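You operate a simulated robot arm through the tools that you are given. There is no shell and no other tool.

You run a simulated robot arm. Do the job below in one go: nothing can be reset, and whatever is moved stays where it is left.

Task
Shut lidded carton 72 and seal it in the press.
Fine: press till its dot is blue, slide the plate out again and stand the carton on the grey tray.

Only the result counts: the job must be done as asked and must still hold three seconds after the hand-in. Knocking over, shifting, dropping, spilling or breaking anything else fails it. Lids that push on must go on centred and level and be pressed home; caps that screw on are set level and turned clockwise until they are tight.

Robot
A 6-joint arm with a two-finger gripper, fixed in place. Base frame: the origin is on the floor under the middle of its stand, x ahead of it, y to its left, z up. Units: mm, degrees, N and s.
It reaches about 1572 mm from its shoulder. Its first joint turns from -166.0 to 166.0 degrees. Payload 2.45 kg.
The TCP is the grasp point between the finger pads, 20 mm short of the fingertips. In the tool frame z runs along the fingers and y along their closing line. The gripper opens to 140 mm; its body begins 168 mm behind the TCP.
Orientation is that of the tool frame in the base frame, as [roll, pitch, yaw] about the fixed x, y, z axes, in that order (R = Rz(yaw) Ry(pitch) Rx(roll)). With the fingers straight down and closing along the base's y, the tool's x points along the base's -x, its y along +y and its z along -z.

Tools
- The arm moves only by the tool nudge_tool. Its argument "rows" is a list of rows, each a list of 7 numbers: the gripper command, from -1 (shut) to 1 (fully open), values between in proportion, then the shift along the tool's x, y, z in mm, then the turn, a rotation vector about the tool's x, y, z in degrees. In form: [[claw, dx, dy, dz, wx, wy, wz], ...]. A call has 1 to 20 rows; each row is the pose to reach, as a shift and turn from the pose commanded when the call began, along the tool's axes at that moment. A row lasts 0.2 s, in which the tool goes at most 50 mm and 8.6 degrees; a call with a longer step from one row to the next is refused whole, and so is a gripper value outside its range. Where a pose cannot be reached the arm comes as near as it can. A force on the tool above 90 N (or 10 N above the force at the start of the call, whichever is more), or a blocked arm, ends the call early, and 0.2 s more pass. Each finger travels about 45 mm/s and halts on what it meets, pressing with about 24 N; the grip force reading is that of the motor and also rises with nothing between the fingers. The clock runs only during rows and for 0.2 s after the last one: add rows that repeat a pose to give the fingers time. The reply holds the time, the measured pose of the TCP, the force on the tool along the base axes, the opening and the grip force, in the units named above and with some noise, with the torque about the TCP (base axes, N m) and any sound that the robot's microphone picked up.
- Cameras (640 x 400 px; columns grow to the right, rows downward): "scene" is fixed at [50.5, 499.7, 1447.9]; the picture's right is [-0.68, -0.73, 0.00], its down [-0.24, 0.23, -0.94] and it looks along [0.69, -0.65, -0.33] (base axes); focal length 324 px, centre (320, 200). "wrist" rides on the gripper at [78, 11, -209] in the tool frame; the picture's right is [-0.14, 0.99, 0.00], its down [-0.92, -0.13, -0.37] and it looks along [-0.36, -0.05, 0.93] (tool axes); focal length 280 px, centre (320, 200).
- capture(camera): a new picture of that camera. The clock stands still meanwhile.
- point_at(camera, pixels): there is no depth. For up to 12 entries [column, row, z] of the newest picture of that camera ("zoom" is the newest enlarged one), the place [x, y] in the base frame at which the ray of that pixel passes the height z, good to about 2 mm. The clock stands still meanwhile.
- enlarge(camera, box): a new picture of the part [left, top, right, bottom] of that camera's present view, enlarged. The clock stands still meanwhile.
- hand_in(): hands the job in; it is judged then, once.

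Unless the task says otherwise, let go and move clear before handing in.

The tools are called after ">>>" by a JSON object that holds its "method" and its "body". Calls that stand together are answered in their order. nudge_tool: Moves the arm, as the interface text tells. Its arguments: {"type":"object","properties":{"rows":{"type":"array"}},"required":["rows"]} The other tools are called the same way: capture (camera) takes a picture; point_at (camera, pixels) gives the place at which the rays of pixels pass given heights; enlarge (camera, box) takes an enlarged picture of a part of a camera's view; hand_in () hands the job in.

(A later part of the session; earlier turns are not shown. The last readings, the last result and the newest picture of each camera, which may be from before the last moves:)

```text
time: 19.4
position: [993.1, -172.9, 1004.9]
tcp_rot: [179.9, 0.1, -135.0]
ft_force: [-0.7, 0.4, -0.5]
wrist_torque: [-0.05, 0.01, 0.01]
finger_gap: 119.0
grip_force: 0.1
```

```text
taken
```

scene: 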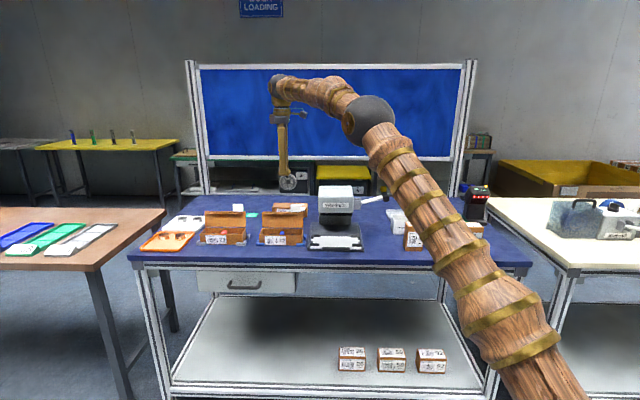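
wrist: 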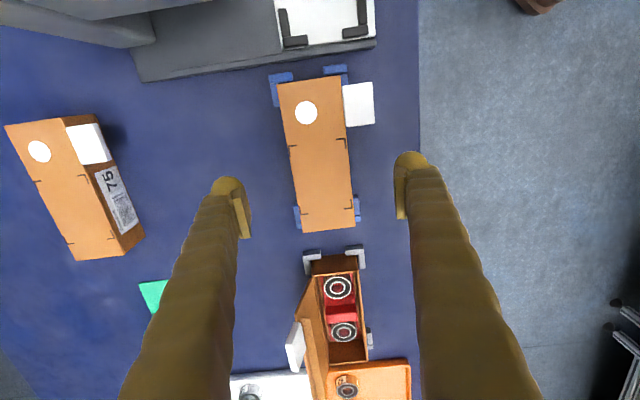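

The carton is centred between the open fingers. I'll go down so the tips stop about 16 mm above the bench.

>>> {"method": "nudge_tool", "body": {"rows": [[0.7, 2, 1, 45, 0, 0, 0], [0.7, 2, 1, 85, 0, 0, 0], [0.7, 2, 1, 101, 0, 0, 0], [0.7, 2, 1, 101, 0, 0, 0]]}}

>>> {"method": "enlarge", "body": {"camera": "scene", "box": [240, 190, 320, 255]}}

>>> {"method": "capture", "body": {"camera": "wrist"}}

```text
time: 20.4
position: [991.6, -174.7, 903.8]
tcp_rot: [-179.9, 0.0, -135.1]
ft_force: [0.0, -0.2, 0.0]
wrist_torque: [-0.01, 0.01, 0.01]
finger_gap: 119.1
grip_force: 0.2
```

```text
6.15 times, centred on (280, 222) of scene
```

zoom: 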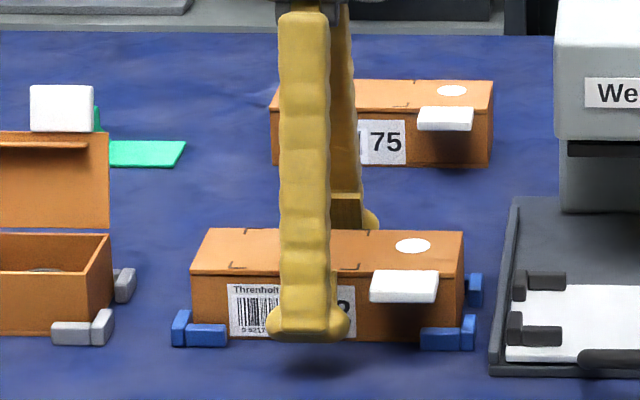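

```text
taken
```

wrist: 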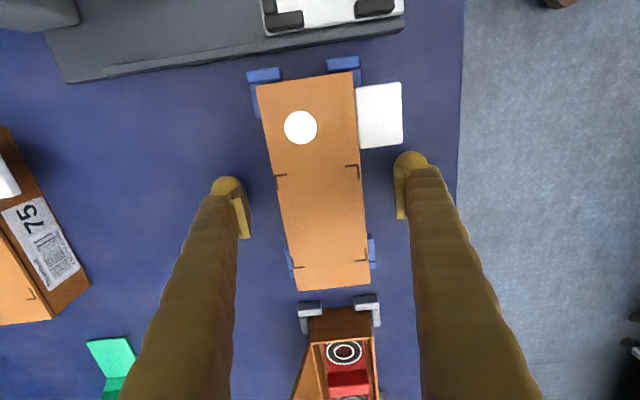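

The fingers flank the carton clear of the tab. Closing the gripper now.

>>> {"method": "nudge_tool", "body": {"rows": [[-1, 0, 0, 0, 0, 0, 0], [-1, 0, 0, 0, 0, 0, 0], [-1, 0, 0, 0, 0, 0, 0], [-1, 0, 0, 0, 0, 0, 0], [-1, 0, 0, 0, 0, 0, 0], [-1, 0, 0, 0, 0, 0, 0]]}}

>>> {"method": "capture", "body": {"camera": "wrist"}}

```text
time: 21.8
position: [991.5, -175.1, 903.4]
tcp_rot: [-180.0, 0.0, -135.0]
ft_force: [-0.5, 1.2, 0.2]
wrist_torque: [0.0, 0.05, -0.02]
finger_gap: 63.5
grip_force: 23.5
```

```text
taken
```

wrist: 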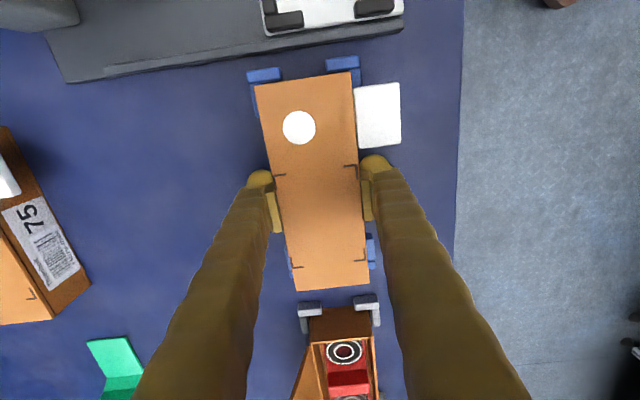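

The gripper has closed on the carton at 63.5 mm with full grip. I'll lift it 70 mm straight up.

>>> {"method": "nudge_tool", "body": {"rows": [[-1, 0, 0, -5, 0, 0, 0], [-1, 0, 0, -20, 0, 0, 0], [-1, 0, 0, -40, 0, 0, 0], [-1, 0, 0, -60, 0, 0, 0], [-1, 0, 0, -70, 0, 0, 0], [-1, 0, 0, -70, 0, 0, 0]]}}

>>> {"method": "enlarge", "body": {"camera": "scene", "box": [240, 170, 340, 255]}}

>>> {"method": "capture", "body": {"camera": "wrist"}}

```text
time: 23.2
position: [992.0, -174.0, 974.1]
tcp_rot: [180.0, 0.0, -134.9]
ft_force: [-0.1, 0.6, -2.1]
wrist_torque: [0.02, -0.04, 0.0]
finger_gap: 63.5
grip_force: 23.9
```

```text
4.71 times, centred on (290, 212) of scene
```

zoom: 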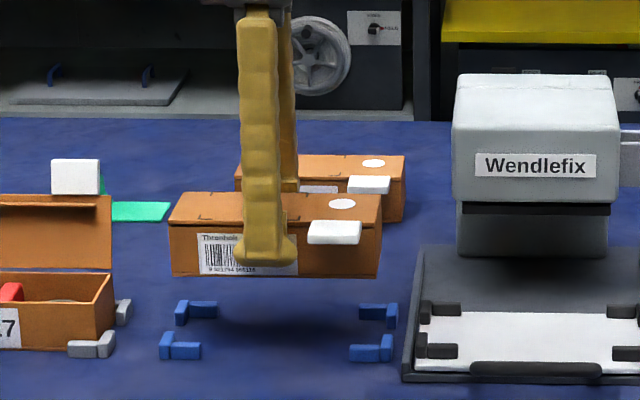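

```text
taken
```

wrist: 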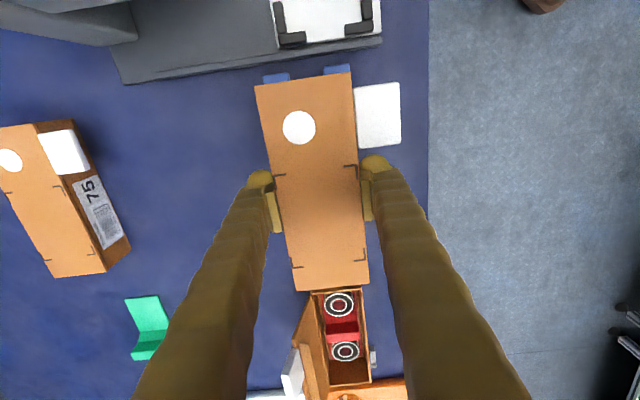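

The carton hangs level and its weight reads about 2 N. I'll measure its position relative to the tool from the lid corners at the raised height.

>>> {"method": "enlarge", "body": {"camera": "wrist", "box": [240, 60, 400, 160]}}

>>> {"method": "enlarge", "body": {"camera": "wrist", "box": [240, 210, 400, 310]}}

```text
4.00 times, centred on (320, 110) of wrist
```

zoom: 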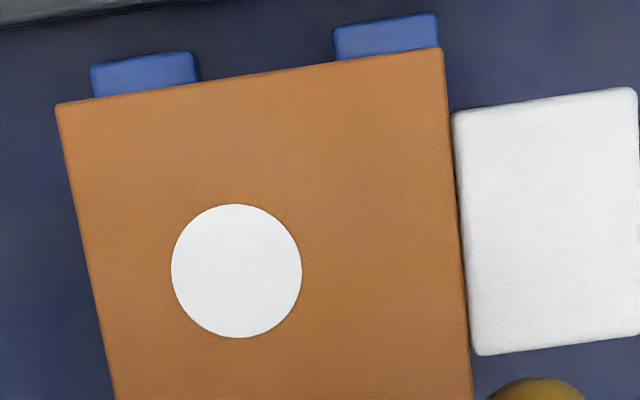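

```text
4.00 times, centred on (320, 260) of wrist
```

zoom: 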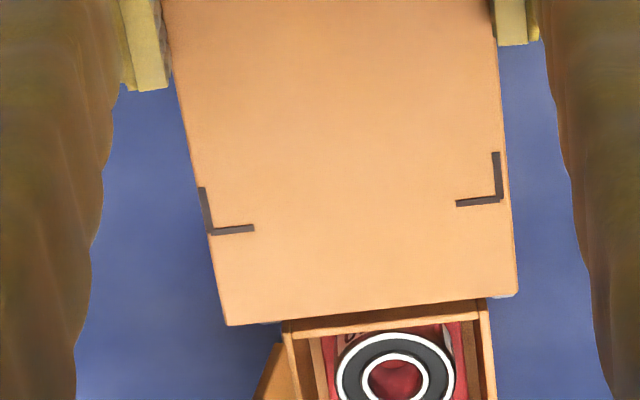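

I'll query those corners at z 987.

>>> {"method": "point_at", "body": {"camera": "wrist", "pixels": [[254, 86, 987], [350.5, 72, 987], [369.5, 283.25, 987], [296.5, 291.25, 987]]}}

```text
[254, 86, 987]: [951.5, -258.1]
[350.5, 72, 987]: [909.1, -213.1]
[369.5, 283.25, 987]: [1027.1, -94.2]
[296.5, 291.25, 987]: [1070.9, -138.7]
```

The carton's centre is U −575.3, V 824.3, which matches the grip. I'll move it sideways low over the plate so the back finger passes under the press head, stopping about 13 mm above the stops.

>>> {"method": "nudge_tool", "body": {"rows": [[-1, 0, 10, 10, 0, 0, 0], [-1, 10, 21.6, 22, 0, 0, 0], [-1, 40, 21.6, 30, 0, 0, 0], [-1, 80, 21.6, 30, 0, 0, 0], [-1, 120, 21.6, 30, 0, 0, 0], [-1, 160, 21.6, 30, 0, 0, 0], [-1, 195, 21.6, 30, 0, 0, 0], [-1, 210, 21.6, 30, 0, 0, 0], [-1, 210, 21.6, 30, 0, 0, 0]]}}

>>> {"method": "capture", "body": {"camera": "wrist"}}

>>> {"method": "enlarge", "body": {"camera": "scene", "box": [300, 170, 390, 260]}}

```text
time: 25.2
position: [828.3, -306.7, 942.7]
tcp_rot: [180.0, -0.1, -135.0]
ft_force: [0.4, -0.4, -2.6]
wrist_torque: [0.02, 0.01, 0.02]
finger_gap: 63.4
grip_force: 23.8
```

```text
taken
```

wrist: 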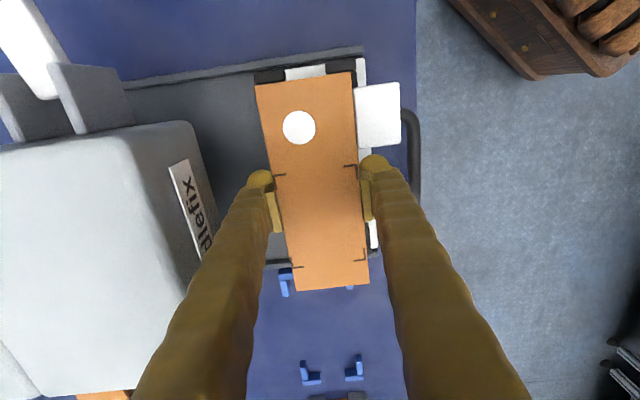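

```text
4.44 times, centred on (345, 215) of scene
```

zoom: 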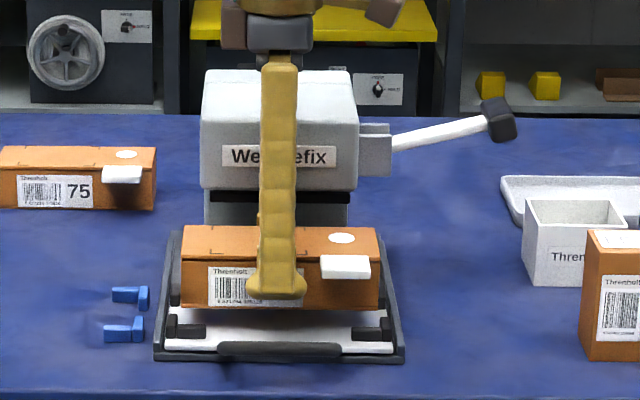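

The carton hovers over the plate at centre U≈−365.7, V≈802.6, which is on target. I'll lower it to just above the pad.

>>> {"method": "nudge_tool", "body": {"rows": [[-1, 0, 0, 6, 0, 0, 0], [-1, 0, 0, 12, 0, 0, 0], [-1, 0, 0, 18, 0, 0, 0], [-1, 0, 0, 20, 0, 0, 0], [-1, 0, 0, 20, 0, 0, 0]]}}

>>> {"method": "capture", "body": {"camera": "wrist"}}

>>> {"method": "enlarge", "body": {"camera": "scene", "box": [305, 205, 375, 260]}}

```text
time: 26.4
position: [827.8, -307.2, 923.4]
tcp_rot: [180.0, 0.0, -135.0]
ft_force: [0.1, 0.1, -2.5]
wrist_torque: [-0.02, 0.0, -0.01]
finger_gap: 63.5
grip_force: 23.8
```

```text
taken
```

wrist: 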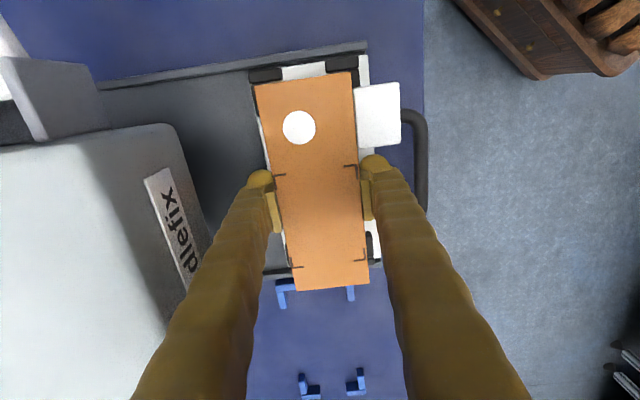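

```text
7.27 times, centred on (340, 232) of scene
```

zoom: 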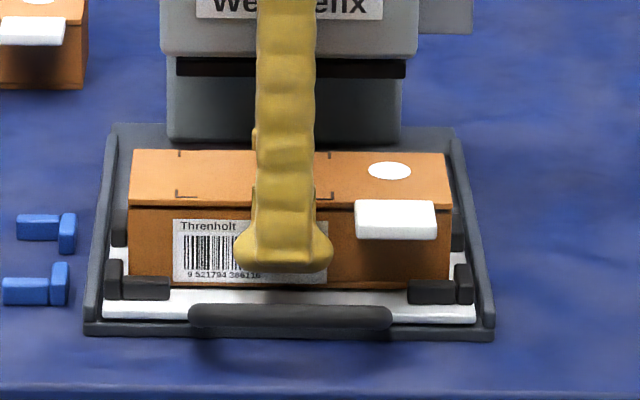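

The carton has entered between the four stops and looks centred in scene. I'll lower in small steps until the pad takes its weight.

>>> {"method": "nudge_tool", "body": {"rows": [[-1, 0, 0, 1.5, 0, 0, 0], [-1, 0, 0, 3, 0, 0, 0], [-1, 0, 0, 4, 0, 0, 0], [-1, 0, 0, 4, 0, 0, 0]]}}

```text
time: 27.4
position: [827.9, -306.9, 920.6]
tcp_rot: [180.0, -0.1, -135.0]
ft_force: [0.0, -0.4, 8.0]
wrist_torque: [-0.15, -0.06, 0.03]
finger_gap: 63.5
grip_force: 23.9
```

The force turned to +8 N at TCP z 920.6, so the carton is touching down. I'll check that it's flat on the pad and not on a stop before I release.

>>> {"method": "enlarge", "body": {"camera": "scene", "box": [305, 220, 375, 260]}}

>>> {"method": "enlarge", "body": {"camera": "wrist", "box": [230, 40, 410, 300]}}

```text
9.14 times, centred on (340, 240) of scene
```

zoom: 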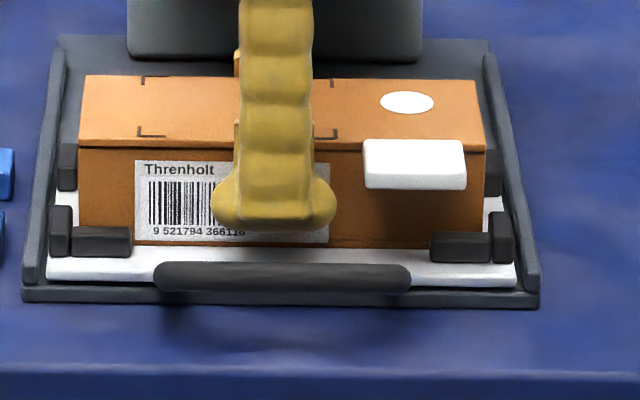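

```text
1.54 times, centred on (320, 170) of wrist
```

zoom: 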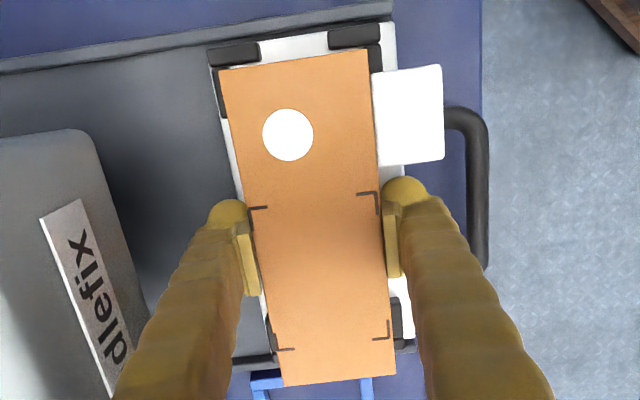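

The carton sits flat inside all four stops. Rising straight up could bring the back finger against the press head at V≈865. So I'll open only a little, lift 14 mm, slide off along −u past the head, and then rise.

>>> {"method": "nudge_tool", "body": {"rows": [[0.07, 0, 0, 0, 0, 0, 0], [0.07, 0, 0, 0, 0, 0, 0], [0.07, 0, 0, 0, 0, 0, 0]]}}

>>> {"method": "capture", "body": {"camera": "wrist"}}

```text
time: 28.2
position: [827.1, -306.1, 919.3]
tcp_rot: [180.0, 0.0, -135.0]
ft_force: [0.1, 1.3, -0.8]
wrist_torque: [-0.01, 0.06, 0.01]
finger_gap: 75.1
grip_force: 0.1
```

```text
taken
```

wrist: 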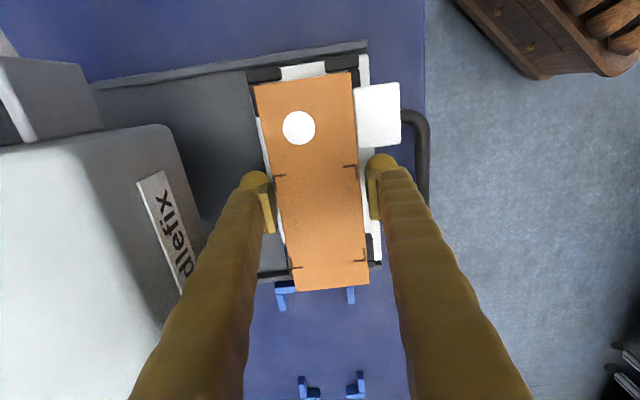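

Released cleanly at a gap of 75 mm, and the carton is unmoved. Now I'll lift 14 mm, slide off along −u and rise.

>>> {"method": "nudge_tool", "body": {"rows": [[0.07, 0, 0, -7, 0, 0, 0], [0.07, 0, 0, -14, 0, 0, 0], [0.07, -30, 0, -14, 0, 0, 0], [0.07, -70, 0, -14, 0, 0, 0], [0.07, -110, 0, -14, 0, 0, 0], [0.07, -140, 0, -14, 0, 0, 0], [0.07, -145, 5, -50, 0, 0, 0], [0.07, -145, 10, -95, 0, 0, 0], [0.07, -145, 10, -140, 0, 0, 0], [0.07, -145, 10, -180, 0, 0, 0], [0.07, -145, 10, -180, 0, 0, 0]]}}

>>> {"method": "capture", "body": {"camera": "wrist"}}

>>> {"method": "capture", "body": {"camera": "scene"}}

>>> {"method": "enlarge", "body": {"camera": "scene", "box": [295, 175, 395, 260]}}

```text
time: 30.6
position: [923.8, -197.5, 1098.8]
tcp_rot: [180.0, 0.0, -135.0]
ft_force: [0.5, 0.2, 0.0]
wrist_torque: [-0.01, 0.0, 0.0]
finger_gap: 75.0
grip_force: 0.2
```

```text
taken
```

wrist: 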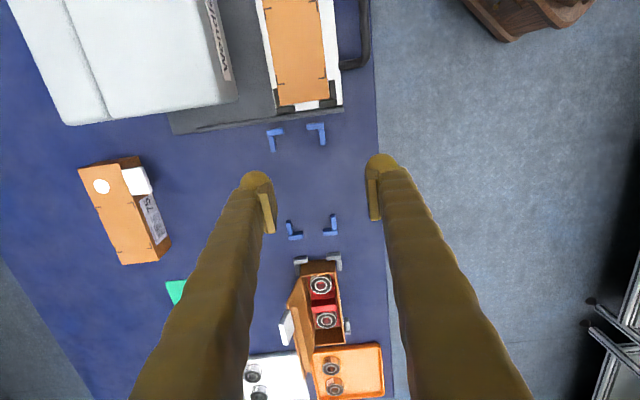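

```text
taken
```

scene: 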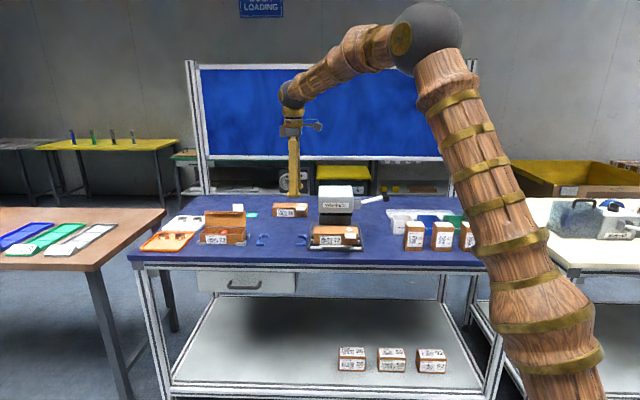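

```text
4.71 times, centred on (345, 218) of scene
```

zoom: 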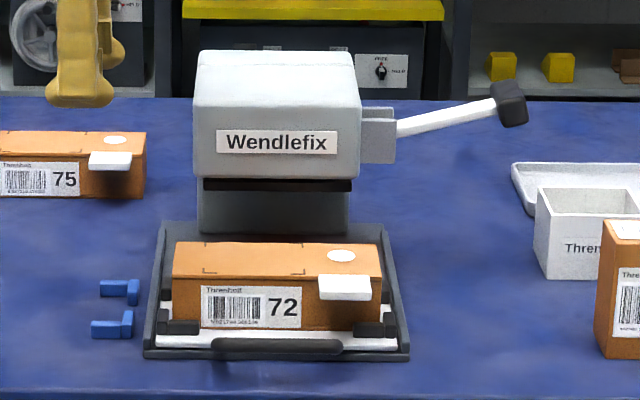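

The carton sits on the plate and the arm is clear. Next I'll close the fingers and bring them down in front of the handle bar (U≈−364, V≈715, z≈902) to push the plate in.

>>> {"method": "nudge_tool", "body": {"rows": [[-1, 38, 32, 0, 0, 0, 0], [-1, 75, 65, 0, 0, 0, 0], [-1, 112, 97, 0, 0, 0, 0], [-1, 149, 129, 0, 0, 0, 0], [-1, 149, 129, 48, 0, 0, 0], [-1, 149, 129, 96, 0, 0, 0], [-1, 149, 129, 140, 0, 0, 0], [-1, 149, 129, 140, 0, 0, 0]]}}

>>> {"method": "capture", "body": {"camera": "wrist"}}

>>> {"method": "enlarge", "body": {"camera": "scene", "box": [295, 175, 395, 260]}}

```text
time: 32.4
position: [724.5, -213.2, 959.6]
tcp_rot: [-179.9, 0.0, -135.0]
ft_force: [0.7, 0.5, 0.7]
wrist_torque: [-0.02, -0.02, -0.01]
finger_gap: 0.0
grip_force: 24.2
```

```text
taken
```

wrist: 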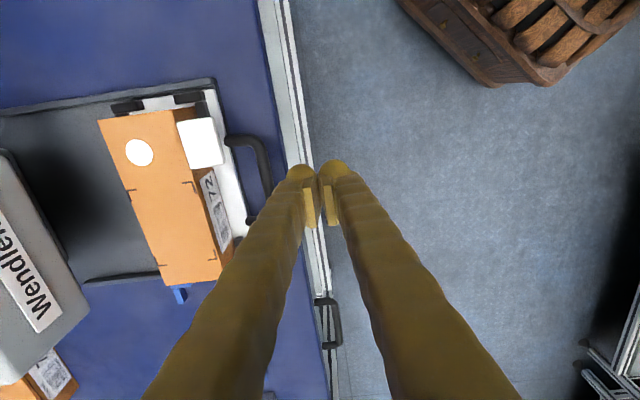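

```text
4.71 times, centred on (345, 218) of scene
```

zoom: 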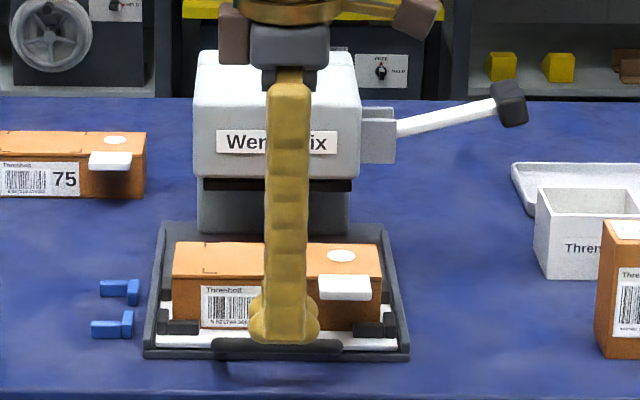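

The closed fingers hang just ahead of the bar. I'll lower them to bar height (tips z≈888) and move up to contact.

>>> {"method": "nudge_tool", "body": {"rows": [[-1, -2, 0, 26, 0, 0, 0], [-1, -2, 0, 52, 0, 0, 0], [-1, -2, -8, 52, 0, 0, 0], [-1, -2, -16, 52, 0, 0, 0], [-1, -2, -24, 52, 0, 0, 0], [-1, -2, -32, 52, 0, 0, 0], [-1, -2, -32, 52, 0, 0, 0]]}}

>>> {"method": "capture", "body": {"camera": "wrist"}}

>>> {"method": "enlarge", "body": {"camera": "scene", "box": [295, 195, 385, 265]}}

```text
time: 34.0
position: [749.6, -233.1, 907.2]
tcp_rot: [-180.0, 0.0, -135.0]
ft_force: [-0.5, 0.0, 0.0]
wrist_torque: [-0.01, 0.02, 0.03]
finger_gap: 0.0
grip_force: 23.9
```

```text
taken
```

wrist: 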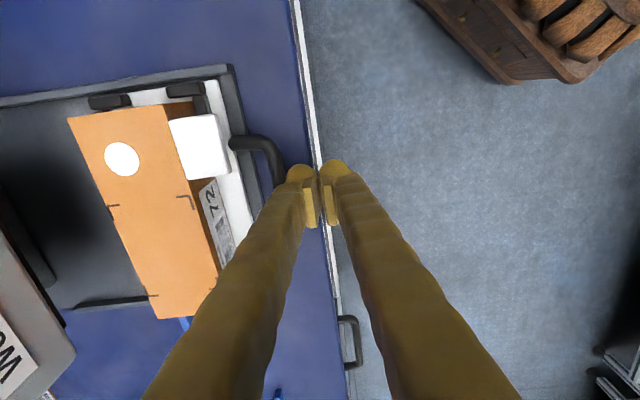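

```text
5.71 times, centred on (340, 230) of scene
```

zoom: 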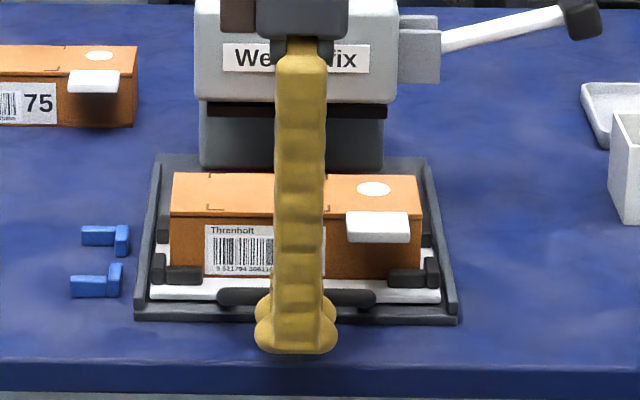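

There's no force yet at TCP V 695; the bar is still a few millimetres away at wrist (270,150). I'll keep advancing slowly.

>>> {"method": "nudge_tool", "body": {"rows": [[-1, 0, -6, 0, 0, 0, 0], [-1, 0, -12, 0, 0, 0, 0], [-1, 0, -18, 0, 0, 0, 0], [-1, 0, -24, 0, 0, 0, 0], [-1, 0, -24, 0, 0, 0, 0]]}}

>>> {"method": "capture", "body": {"camera": "wrist"}}

>>> {"method": "enlarge", "body": {"camera": "scene", "box": [295, 195, 385, 265]}}

```text
time: 35.2
position: [767.3, -250.4, 907.3]
tcp_rot: [-180.0, 0.0, -134.9]
ft_force: [-0.5, 1.0, -0.8]
wrist_torque: [-0.04, 0.04, 0.0]
finger_gap: 0.2
grip_force: 24.1
```

```text
taken
```

wrist: 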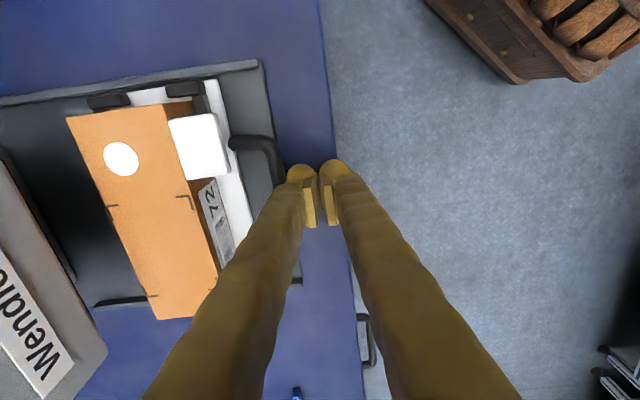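

```text
5.71 times, centred on (340, 230) of scene
```

zoom: 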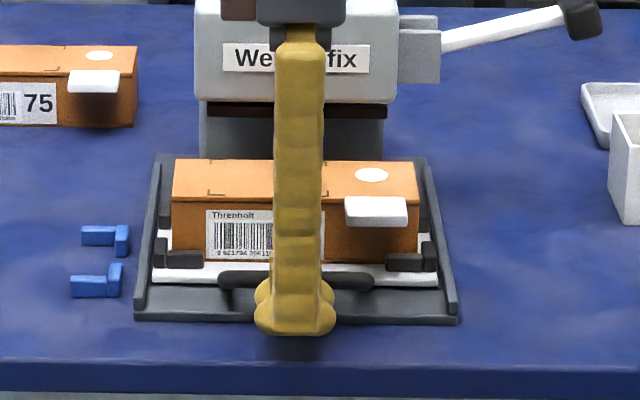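

The plate is now sliding in with almost no force, and the carton is riding along undisturbed. I'll measure where the bar is relative to the fingers.

>>> {"method": "point_at", "body": {"camera": "wrist", "pixels": [[275, 150, 902], [268, 138, 902], [214, 84, 881], [100, 120, 934], [168, 104, 934], [220, 60, 881], [262, 62, 885]]}}

>>> {"method": "enlarge", "body": {"camera": "wrist", "box": [200, 110, 360, 210]}}

```text
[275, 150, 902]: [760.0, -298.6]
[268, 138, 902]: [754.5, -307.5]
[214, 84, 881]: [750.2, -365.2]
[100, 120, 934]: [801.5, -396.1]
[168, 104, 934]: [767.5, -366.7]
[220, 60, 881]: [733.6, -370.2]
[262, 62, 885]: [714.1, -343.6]
```

```text
4.00 times, centred on (280, 160) of wrist
```

zoom: 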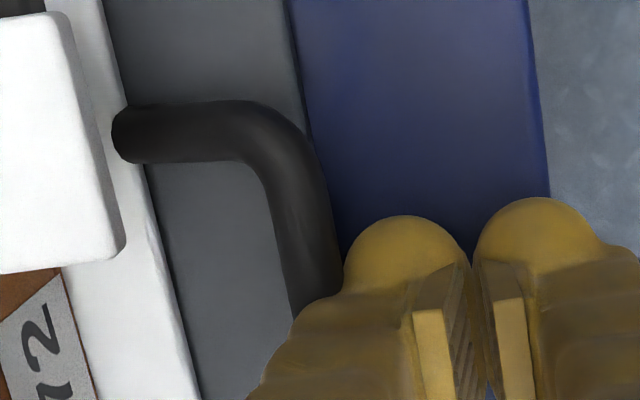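

The bar rides at V≈748 against the fingers, with a TCP-to-bar offset of about 29 mm. The plate moves freely, so I'll push on another 60 mm.

>>> {"method": "nudge_tool", "body": {"rows": [[-1, 0, -8, 0, 0, 0, 0], [-1, 0, -16, 0, 0, 0, 0], [-1, 0, -24, 0, 0, 0, 0], [-1, 0, -32, 0, 0, 0, 0], [-1, 0, -40, 0, 0, 0, 0], [-1, 0, -48, 0, 0, 0, 0], [-1, 0, -55, 0, 0, 0, 0], [-1, 0, -60, 0, 0, 0, 0], [-1, 0, -60, 0, 0, 0, 0]]}}

>>> {"method": "capture", "body": {"camera": "wrist"}}

>>> {"method": "enlarge", "body": {"camera": "scene", "box": [295, 195, 385, 265]}}

```text
time: 37.2
position: [810.2, -291.3, 909.2]
tcp_rot: [-180.0, 0.0, -135.0]
ft_force: [0.3, 0.1, 0.8]
wrist_torque: [0.01, -0.02, -0.02]
finger_gap: 0.1
grip_force: 23.9
```

```text
taken
```

wrist: 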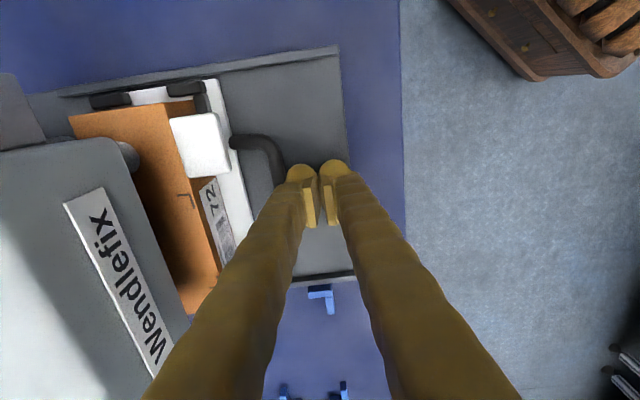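

```text
5.71 times, centred on (340, 230) of scene
```

zoom: 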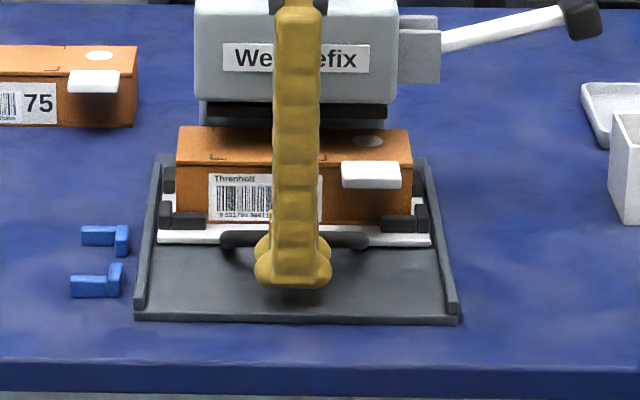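

The plate is about 93 mm in, with the carton half under the head and no resistance. I'll continue in shorter steps, watching for the end stop.

>>> {"method": "nudge_tool", "body": {"rows": [[-1, 0, -6, 0, 0, 0, 0], [-1, 0, -12, 0, 0, 0, 0], [-1, 0, -18, 0, 0, 0, 0], [-1, 0, -24, 0, 0, 0, 0], [-1, 0, -30, 0, 0, 0, 0], [-1, 0, -30, 0, 0, 0, 0]]}}

>>> {"method": "capture", "body": {"camera": "wrist"}}

>>> {"method": "enlarge", "body": {"camera": "scene", "box": [295, 195, 385, 265]}}

```text
time: 38.6
position: [828.6, -311.7, 908.4]
tcp_rot: [179.7, -0.1, -135.0]
ft_force: [-51.0, 44.7, 14.1]
wrist_torque: [0.06, -0.02, 0.48]
finger_gap: 0.0
grip_force: 24.1
```

```text
taken
```

wrist: 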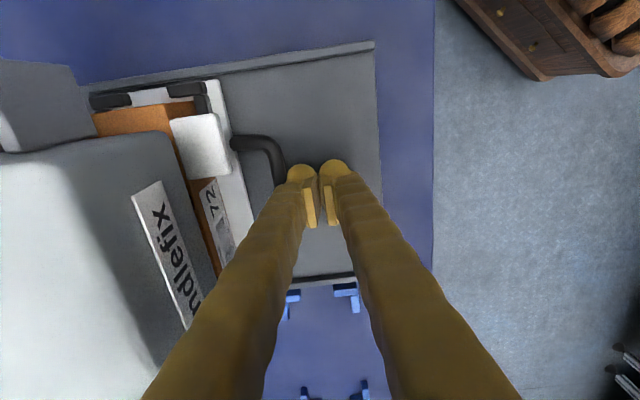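

```text
5.71 times, centred on (340, 230) of scene
```

zoom: 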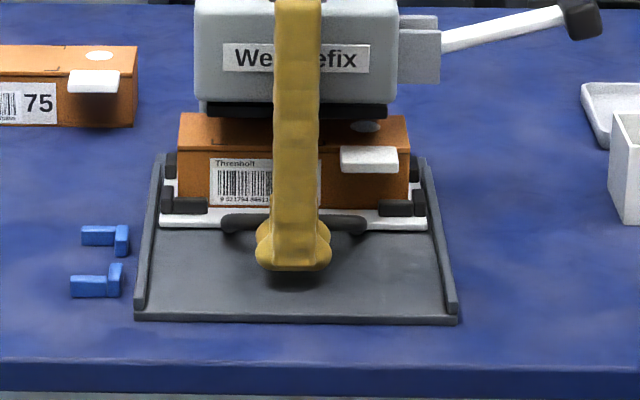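

Resistance of 68 N at TCP V≈806, after 120 mm of travel, shows the plate is at its end stop. I'll back off and rise clear, then look at the lever.

>>> {"method": "nudge_tool", "body": {"rows": [[-1, 0, 10, 0, 0, 0, 0], [-1, 0, 40, 0, 0, 0, 0], [-1, 0, 70, -10, 0, 0, 0], [-1, 0, 80, -55, 0, 0, 0], [-1, 0, 80, -100, 0, 0, 0], [-1, 0, 80, -145, 0, 0, 0], [-1, 0, 80, -190, 0, 0, 0], [-1, 0, 80, -230, 0, 0, 0], [-1, 0, 80, -230, 0, 0, 0]]}}

>>> {"method": "capture", "body": {"camera": "wrist"}}

>>> {"method": "enlarge", "body": {"camera": "scene", "box": [315, 175, 405, 250]}}

```text
time: 40.6
position: [773.2, -257.3, 1138.8]
tcp_rot: [-179.9, 0.1, -134.9]
ft_force: [0.0, 0.0, 0.3]
wrist_torque: [0.02, 0.0, 0.0]
finger_gap: 0.0
grip_force: 23.7
```

```text
taken
```

wrist: 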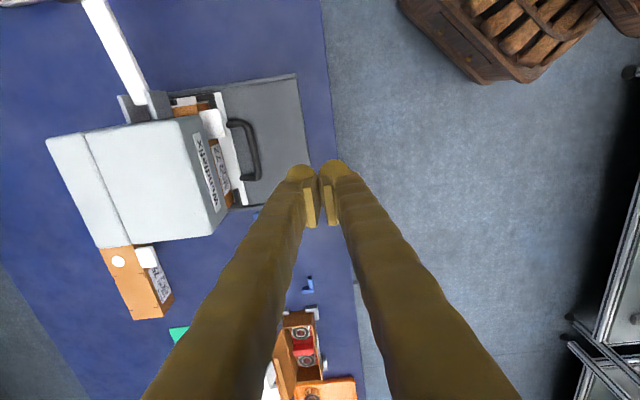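

```text
5.33 times, centred on (360, 212) of scene
```

zoom: 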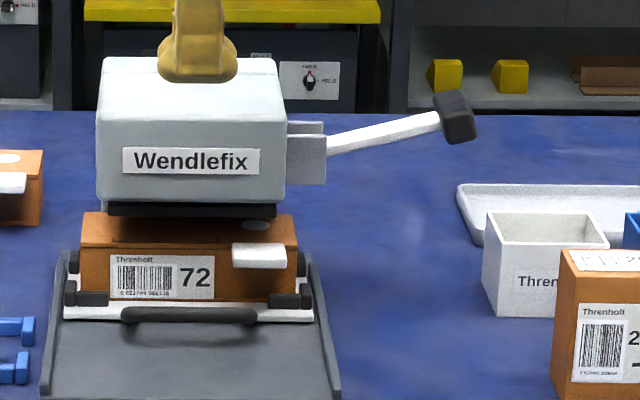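

The carton sits fully under the head. I put the lever's black crossbar near U −166, V 918, z 1035, with its pivot near U −278, z 1008. I'll move above the crossbar at a safe height and look.

>>> {"method": "nudge_tool", "body": {"rows": [[-1, 33, -31, 0, 0, 0, 0], [-1, 66, -63, 0, 0, 0, 0], [-1, 100, -95, 0, 0, 0, 0], [-1, 133, -126, 0, 0, 0, 0], [-1, 166, -158, 0, 0, 0, 0], [-1, 199, -189, 0, 0, 0, 0], [-1, 199, -189, 0, 0, 0, 0]]}}

>>> {"method": "capture", "body": {"camera": "wrist"}}

>>> {"method": "enlarge", "body": {"camera": "scene", "box": [325, 150, 425, 250]}}

```text
time: 42.2
position: [765.3, -531.0, 1137.1]
tcp_rot: [180.0, 0.1, -135.1]
ft_force: [-0.6, 0.6, -0.4]
wrist_torque: [0.02, -0.02, -0.01]
finger_gap: 0.0
grip_force: 23.3
```

```text
taken
```

wrist: 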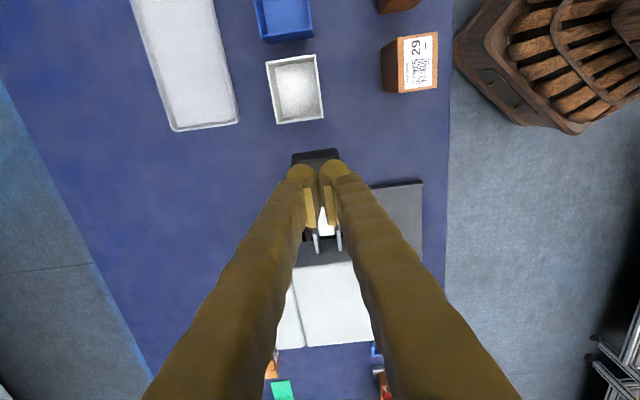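

```text
4.00 times, centred on (375, 200) of scene
```

zoom: 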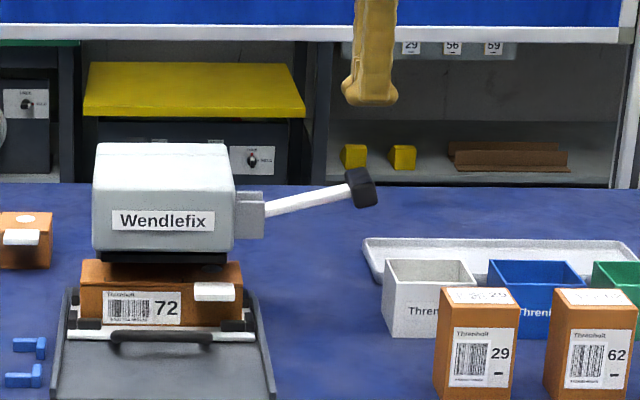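

The crossbar shows at wrist (315,155), just behind the fingertips. I'll enlarge it for a finer position.

>>> {"method": "enlarge", "body": {"camera": "wrist", "box": [260, 120, 380, 270]}}

>>> {"method": "point_at", "body": {"camera": "wrist", "pixels": [[290, 152, 1050], [339, 149, 1050], [315, 150, 1050], [267, 62, 920], [316, 54, 920], [324, 118, 920], [278, 124, 920], [172, 131, 880], [239, 122, 880]]}}

```text
2.67 times, centred on (320, 195) of wrist
```

zoom: 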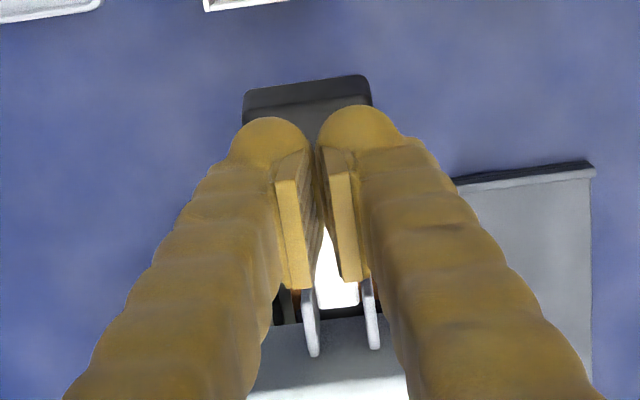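

```text
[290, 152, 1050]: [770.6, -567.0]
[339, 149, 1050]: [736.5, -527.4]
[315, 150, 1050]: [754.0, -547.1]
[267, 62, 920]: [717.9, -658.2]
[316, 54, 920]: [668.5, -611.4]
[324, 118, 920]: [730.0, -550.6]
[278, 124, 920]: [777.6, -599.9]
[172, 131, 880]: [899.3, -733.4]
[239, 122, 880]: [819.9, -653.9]
```

The crossbar's centre is about U −160, V 920, and the white bin starts at U −126, which leaves room for the fingers. I'll descend to just above the bar.

>>> {"method": "nudge_tool", "body": {"rows": [[-1, 5, -3, 30, 0, 0, 0], [-1, 5, -3, 55, 0, 0, 0], [-1, 5, -3, 60, 0, 0, 0], [-1, 5, -3, 65, 0, 0, 0], [-1, 5, -3, 70, 0, 0, 0], [-1, 5, -3, 70, 0, 0, 0]]}}

>>> {"method": "enlarge", "body": {"camera": "scene", "box": [325, 170, 405, 240]}}

```text
time: 43.6
position: [764.3, -537.4, 1068.7]
tcp_rot: [179.9, 0.0, -135.0]
ft_force: [0.5, 0.5, 1.0]
wrist_torque: [-0.01, 0.01, 0.0]
finger_gap: 0.1
grip_force: 23.8
```

```text
5.71 times, centred on (365, 205) of scene
```

zoom: 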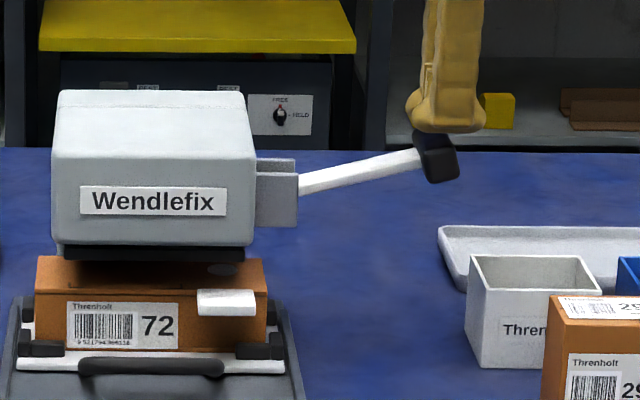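

The fingertips are right at the crossbar top. I'll push down along the lever's arc in small steps and watch the force.

>>> {"method": "nudge_tool", "body": {"rows": [[-1, 1, 0, 5, 0, 0, 0], [-1, 2, 0, 10, 0, 0, 0], [-1, 3, 0, 15, 0, 0, 0], [-1, 3, 0, 20, 0, 0, 0], [-1, 3, 0, 25, 0, 0, 0], [-1, 3, 0, 25, 0, 0, 0]]}}

>>> {"method": "enlarge", "body": {"camera": "scene", "box": [325, 170, 405, 240]}}

```text
time: 45.0
position: [763.9, -539.1, 1043.9]
tcp_rot: [179.9, 0.0, -135.1]
ft_force: [-0.3, -0.8, 1.9]
wrist_torque: [-0.03, -0.01, 0.03]
finger_gap: 6.1
grip_force: 29.5
```

```text
5.71 times, centred on (365, 205) of scene
```

zoom: 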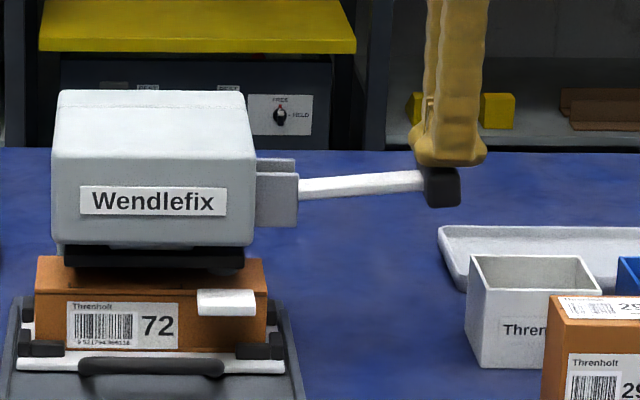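

The lever is moving with about 2 N and the platen is starting to come down. I'll continue along the arc.

>>> {"method": "nudge_tool", "body": {"rows": [[-1, 1, 0, 5, 0, 0, 0], [-1, 1, 0, 10, 0, 0, 0], [-1, 0, 0, 15, 0, 0, 0], [-1, 0, 0, 20, 0, 0, 0], [-1, -1, 0, 25, 0, 0, 0], [-1, -2, 0, 30, 0, 0, 0], [-1, -2, 0, 30, 0, 0, 0]]}}

>>> {"method": "enlarge", "body": {"camera": "scene", "box": [325, 170, 405, 240]}}

```text
time: 46.6
position: [764.7, -538.0, 1013.5]
tcp_rot: [-180.0, 0.0, -135.0]
ft_force: [-1.8, -0.1, 3.3]
wrist_torque: [0.06, 0.01, -0.04]
finger_gap: 6.0
grip_force: 29.2
```

```text
5.71 times, centred on (365, 205) of scene
```

zoom: 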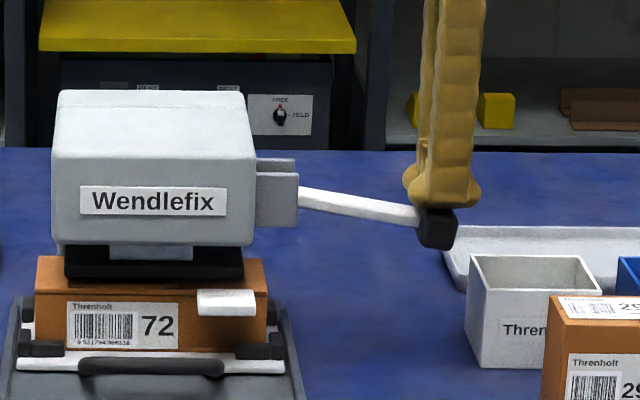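

The platen is clearly coming down, with only 3 N on the lever. I'll continue in finer steps and watch for contact with the lid.

>>> {"method": "nudge_tool", "body": {"rows": [[-1, -1, 0, 4, 0, 0, 0], [-1, -3, 0, 8, 0, 0, 0], [-1, -5, 0, 12, 0, 0, 0], [-1, -6, 0, 16, 0, 0, 0], [-1, -8, 0, 20, 0, 0, 0], [-1, -8, 0, 20, 0, 0, 0]]}}

>>> {"method": "enlarge", "body": {"camera": "scene", "box": [325, 170, 405, 240]}}

```text
time: 48.0
position: [770.6, -531.5, 994.4]
tcp_rot: [179.9, 0.0, -135.0]
ft_force: [0.2, -2.1, 4.3]
wrist_torque: [0.0, -0.03, -0.01]
finger_gap: 5.9
grip_force: 29.5
```

```text
5.71 times, centred on (365, 205) of scene
```

zoom: 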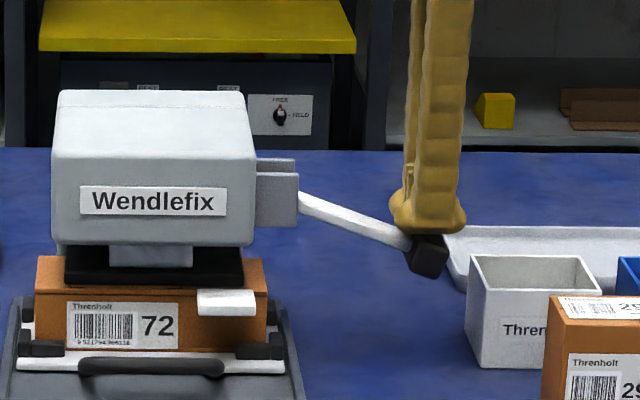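

The platen is just above the lid. I'll continue with small steps.

>>> {"method": "nudge_tool", "body": {"rows": [[-1, -2, 0, 3, 0, 0, 0], [-1, -4, 0, 6, 0, 0, 0], [-1, -5, 0, 9, 0, 0, 0], [-1, -7, 0, 12, 0, 0, 0], [-1, -7, 0, 12, 0, 0, 0]]}}

>>> {"method": "enlarge", "body": {"camera": "scene", "box": [325, 170, 405, 240]}}

```text
time: 49.2
position: [775.9, -527.4, 983.0]
tcp_rot: [-179.8, 0.1, -135.0]
ft_force: [-18.9, -16.6, 57.8]
wrist_torque: [-0.12, 0.27, 0.03]
finger_gap: 6.0
grip_force: 29.4
```

```text
5.71 times, centred on (365, 205) of scene
```

zoom: 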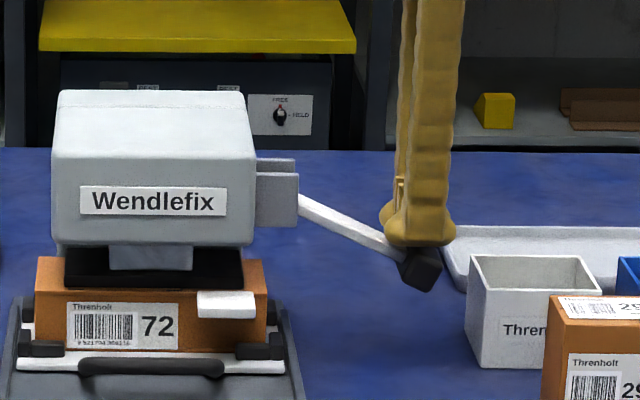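

The platen is down on the lid with about 60 N on the lever. I'll look closely for the dot before pressing longer.

>>> {"method": "enlarge", "body": {"camera": "scene", "box": [325, 205, 365, 235]}}

>>> {"method": "capture", "body": {"camera": "wrist"}}

```text
13.33 times, centred on (345, 220) of scene
```

zoom: 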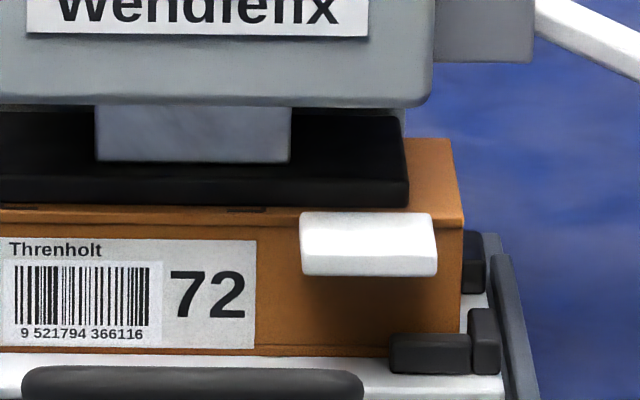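

```text
taken
```

wrist: 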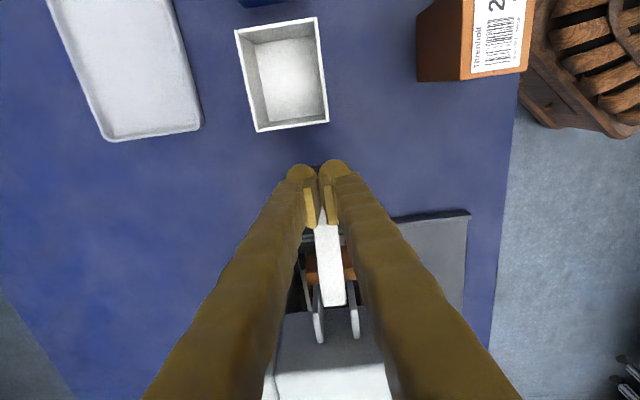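

The platen lies flat on the lid and covers the dot. I'll hold the pressure for about a second, then ease off and check the dot.

>>> {"method": "nudge_tool", "body": {"rows": [[-1, 0, 0, 0, 0, 0, 0], [-1, 0, 0, 0, 0, 0, 0], [-1, 0, 0, 0, 0, 0, 0], [-1, 0, 0, 0, 0, 0, 0], [-1, 0, 0, 0, 0, 0, 0]]}}

>>> {"method": "enlarge", "body": {"camera": "scene", "box": [325, 205, 365, 235]}}

```text
time: 50.4
position: [775.7, -525.3, 982.3]
tcp_rot: [-179.7, 0.1, -134.9]
ft_force: [-7.7, -30.4, 72.5]
wrist_torque: [-0.38, 0.04, -0.02]
finger_gap: 6.0
grip_force: 29.7
```

```text
13.33 times, centred on (345, 220) of scene
```

zoom: 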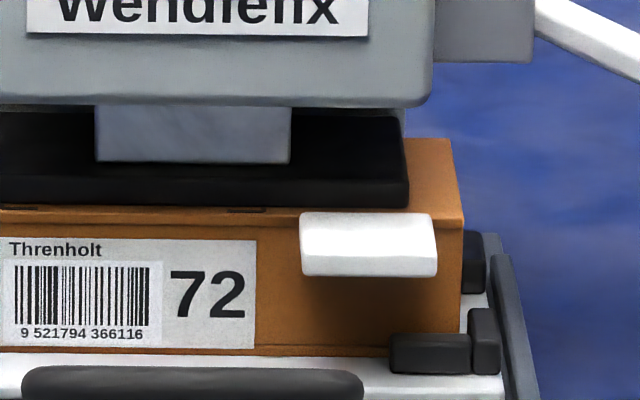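

The force held at about 72 N for more than a second. I'll now rise along the arc and see whether the lever springs back and what colour the dot shows.

>>> {"method": "nudge_tool", "body": {"rows": [[-1, 2, 0, -4, 0, 0, 0], [-1, 5, 0, -10, 0, 0, 0], [-1, 10, 0, -20, 0, 0, 0], [-1, 13, 0, -32, 0, 0, 0], [-1, 14, 0, -45, 0, 0, 0], [-1, 14, 0, -45, 0, 0, 0]]}}

>>> {"method": "enlarge", "body": {"camera": "scene", "box": [325, 170, 405, 240]}}

>>> {"method": "enlarge", "body": {"camera": "scene", "box": [325, 205, 365, 235]}}

```text
time: 51.8
position: [766.9, -537.2, 1025.5]
tcp_rot: [180.0, 0.0, -135.0]
ft_force: [-1.1, 1.2, 1.7]
wrist_torque: [0.04, -0.02, -0.03]
finger_gap: 5.9
grip_force: 29.4
```

```text
5.71 times, centred on (365, 205) of scene
```

zoom: 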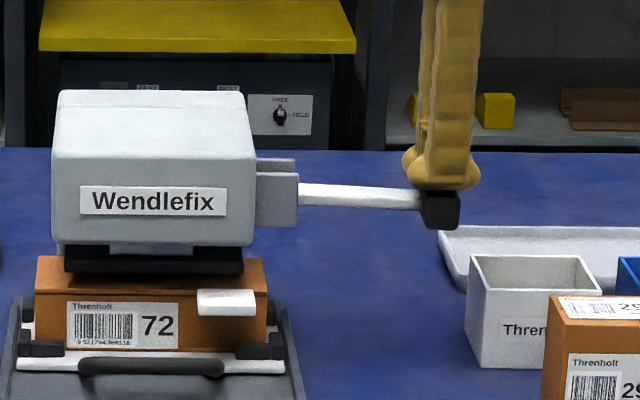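

```text
13.33 times, centred on (345, 220) of scene
```

zoom: 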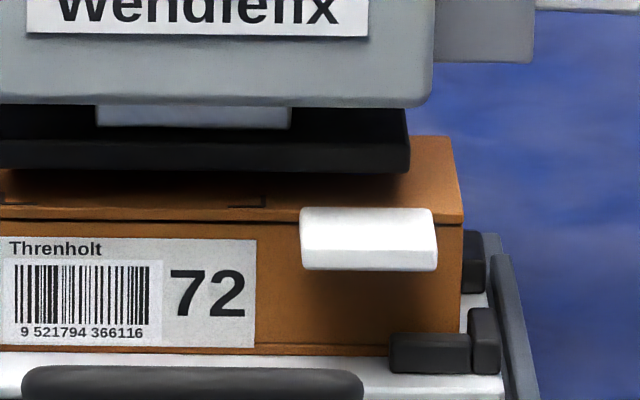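

The lever springs back and follows the fingers up, and the platen is rising. I'll let it return fully and check the dot.

>>> {"method": "nudge_tool", "body": {"rows": [[-1, 0, 0, -12, 0, 0, 0], [-1, -1, 0, -24, 0, 0, 0], [-1, -2, 0, -36, 0, 0, 0], [-1, -3, 0, -50, 0, 0, 0], [-1, -3, 0, -65, 0, 0, 0], [-1, -3, 0, -65, 0, 0, 0]]}}

>>> {"method": "enlarge", "body": {"camera": "scene", "box": [325, 170, 405, 240]}}

>>> {"method": "enlarge", "body": {"camera": "scene", "box": [325, 205, 365, 235]}}

```text
time: 53.2
position: [765.5, -533.4, 1091.0]
tcp_rot: [-180.0, 0.0, -135.1]
ft_force: [-0.4, -0.3, 0.8]
wrist_torque: [-0.02, 0.0, -0.01]
finger_gap: 0.2
grip_force: 28.9
```

```text
5.71 times, centred on (365, 205) of scene
```

zoom: 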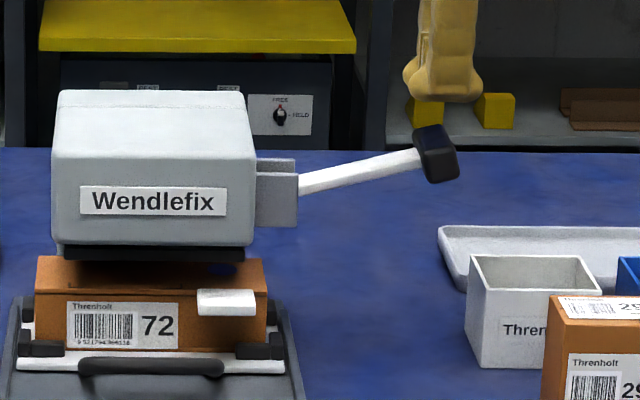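

```text
13.33 times, centred on (345, 220) of scene
```

zoom: 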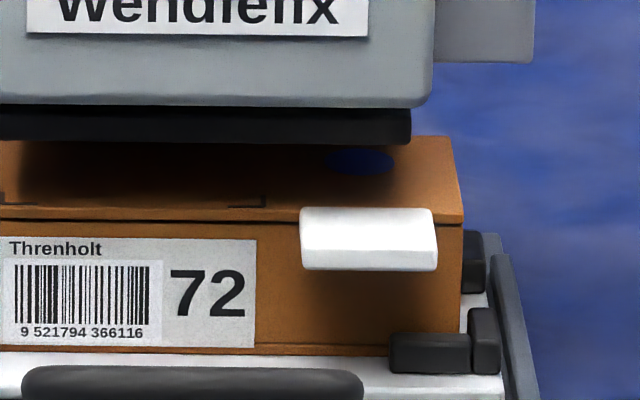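

The dot on carton 72's lid now reads blue at zoom (360,161), and the lever has sprung back fully. Next I'll move in front of the press, tilt the tool 20° so the fingers lean away from the head, and check the bar's present position.

>>> {"method": "nudge_tool", "body": {"rows": [[-1, 0, 0, -49, 0, 0, 0], [-1, -29, 31, -55, 0, 0, 0], [-1, -58, 62, -55, 0, 0, 0], [-1, -87, 93, -55, 0, 0, 0], [-0.6, -116, 125, -55, 0, 0, 0], [-0.6, -145, 156, -55, 5, 0, 0], [-0.6, -174, 187, -55, 10, 0, 0], [-0.6, -203, 218, -55, 15, 0, 0], [-0.6, -203, 225, -55, 20, 0, 0], [-0.6, -203, 225, -55, 20, 0, 0]]}}

>>> {"method": "capture", "body": {"camera": "wrist"}}

>>> {"method": "enlarge", "body": {"camera": "wrist", "box": [150, 60, 310, 220]}}

>>> {"method": "enlarge", "body": {"camera": "scene", "box": [295, 185, 395, 260]}}

```text
time: 55.4
position: [751.9, -230.8, 1146.0]
tcp_rot: [-160.0, 0.0, -134.9]
ft_force: [-1.0, -1.0, 0.2]
wrist_torque: [0.02, 0.02, -0.01]
finger_gap: 27.8
grip_force: 0.0
```

```text
taken
```

wrist: 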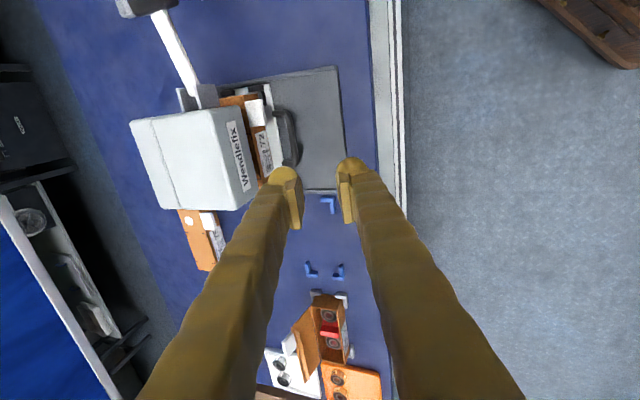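

```text
2.50 times, centred on (230, 140) of wrist
```

zoom: 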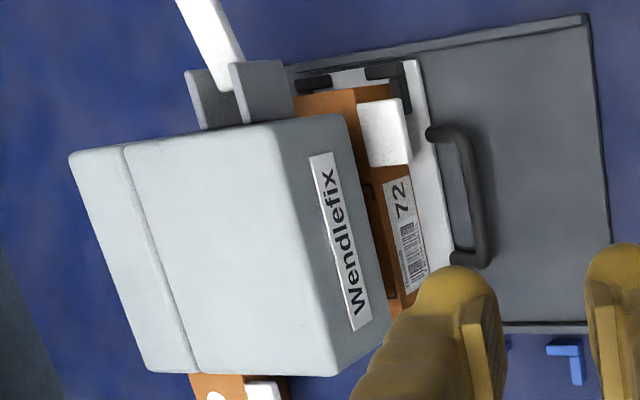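

```text
5.33 times, centred on (345, 222) of scene
```

zoom: 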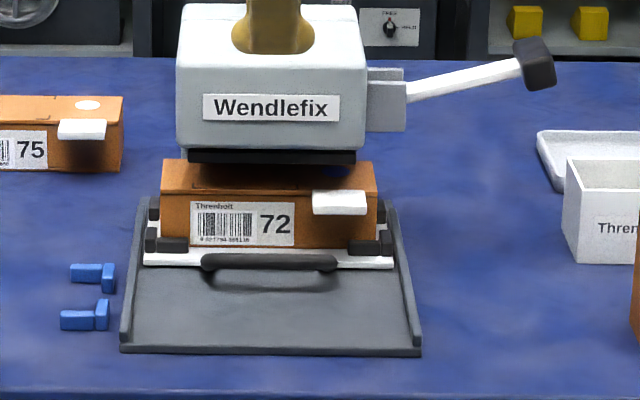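

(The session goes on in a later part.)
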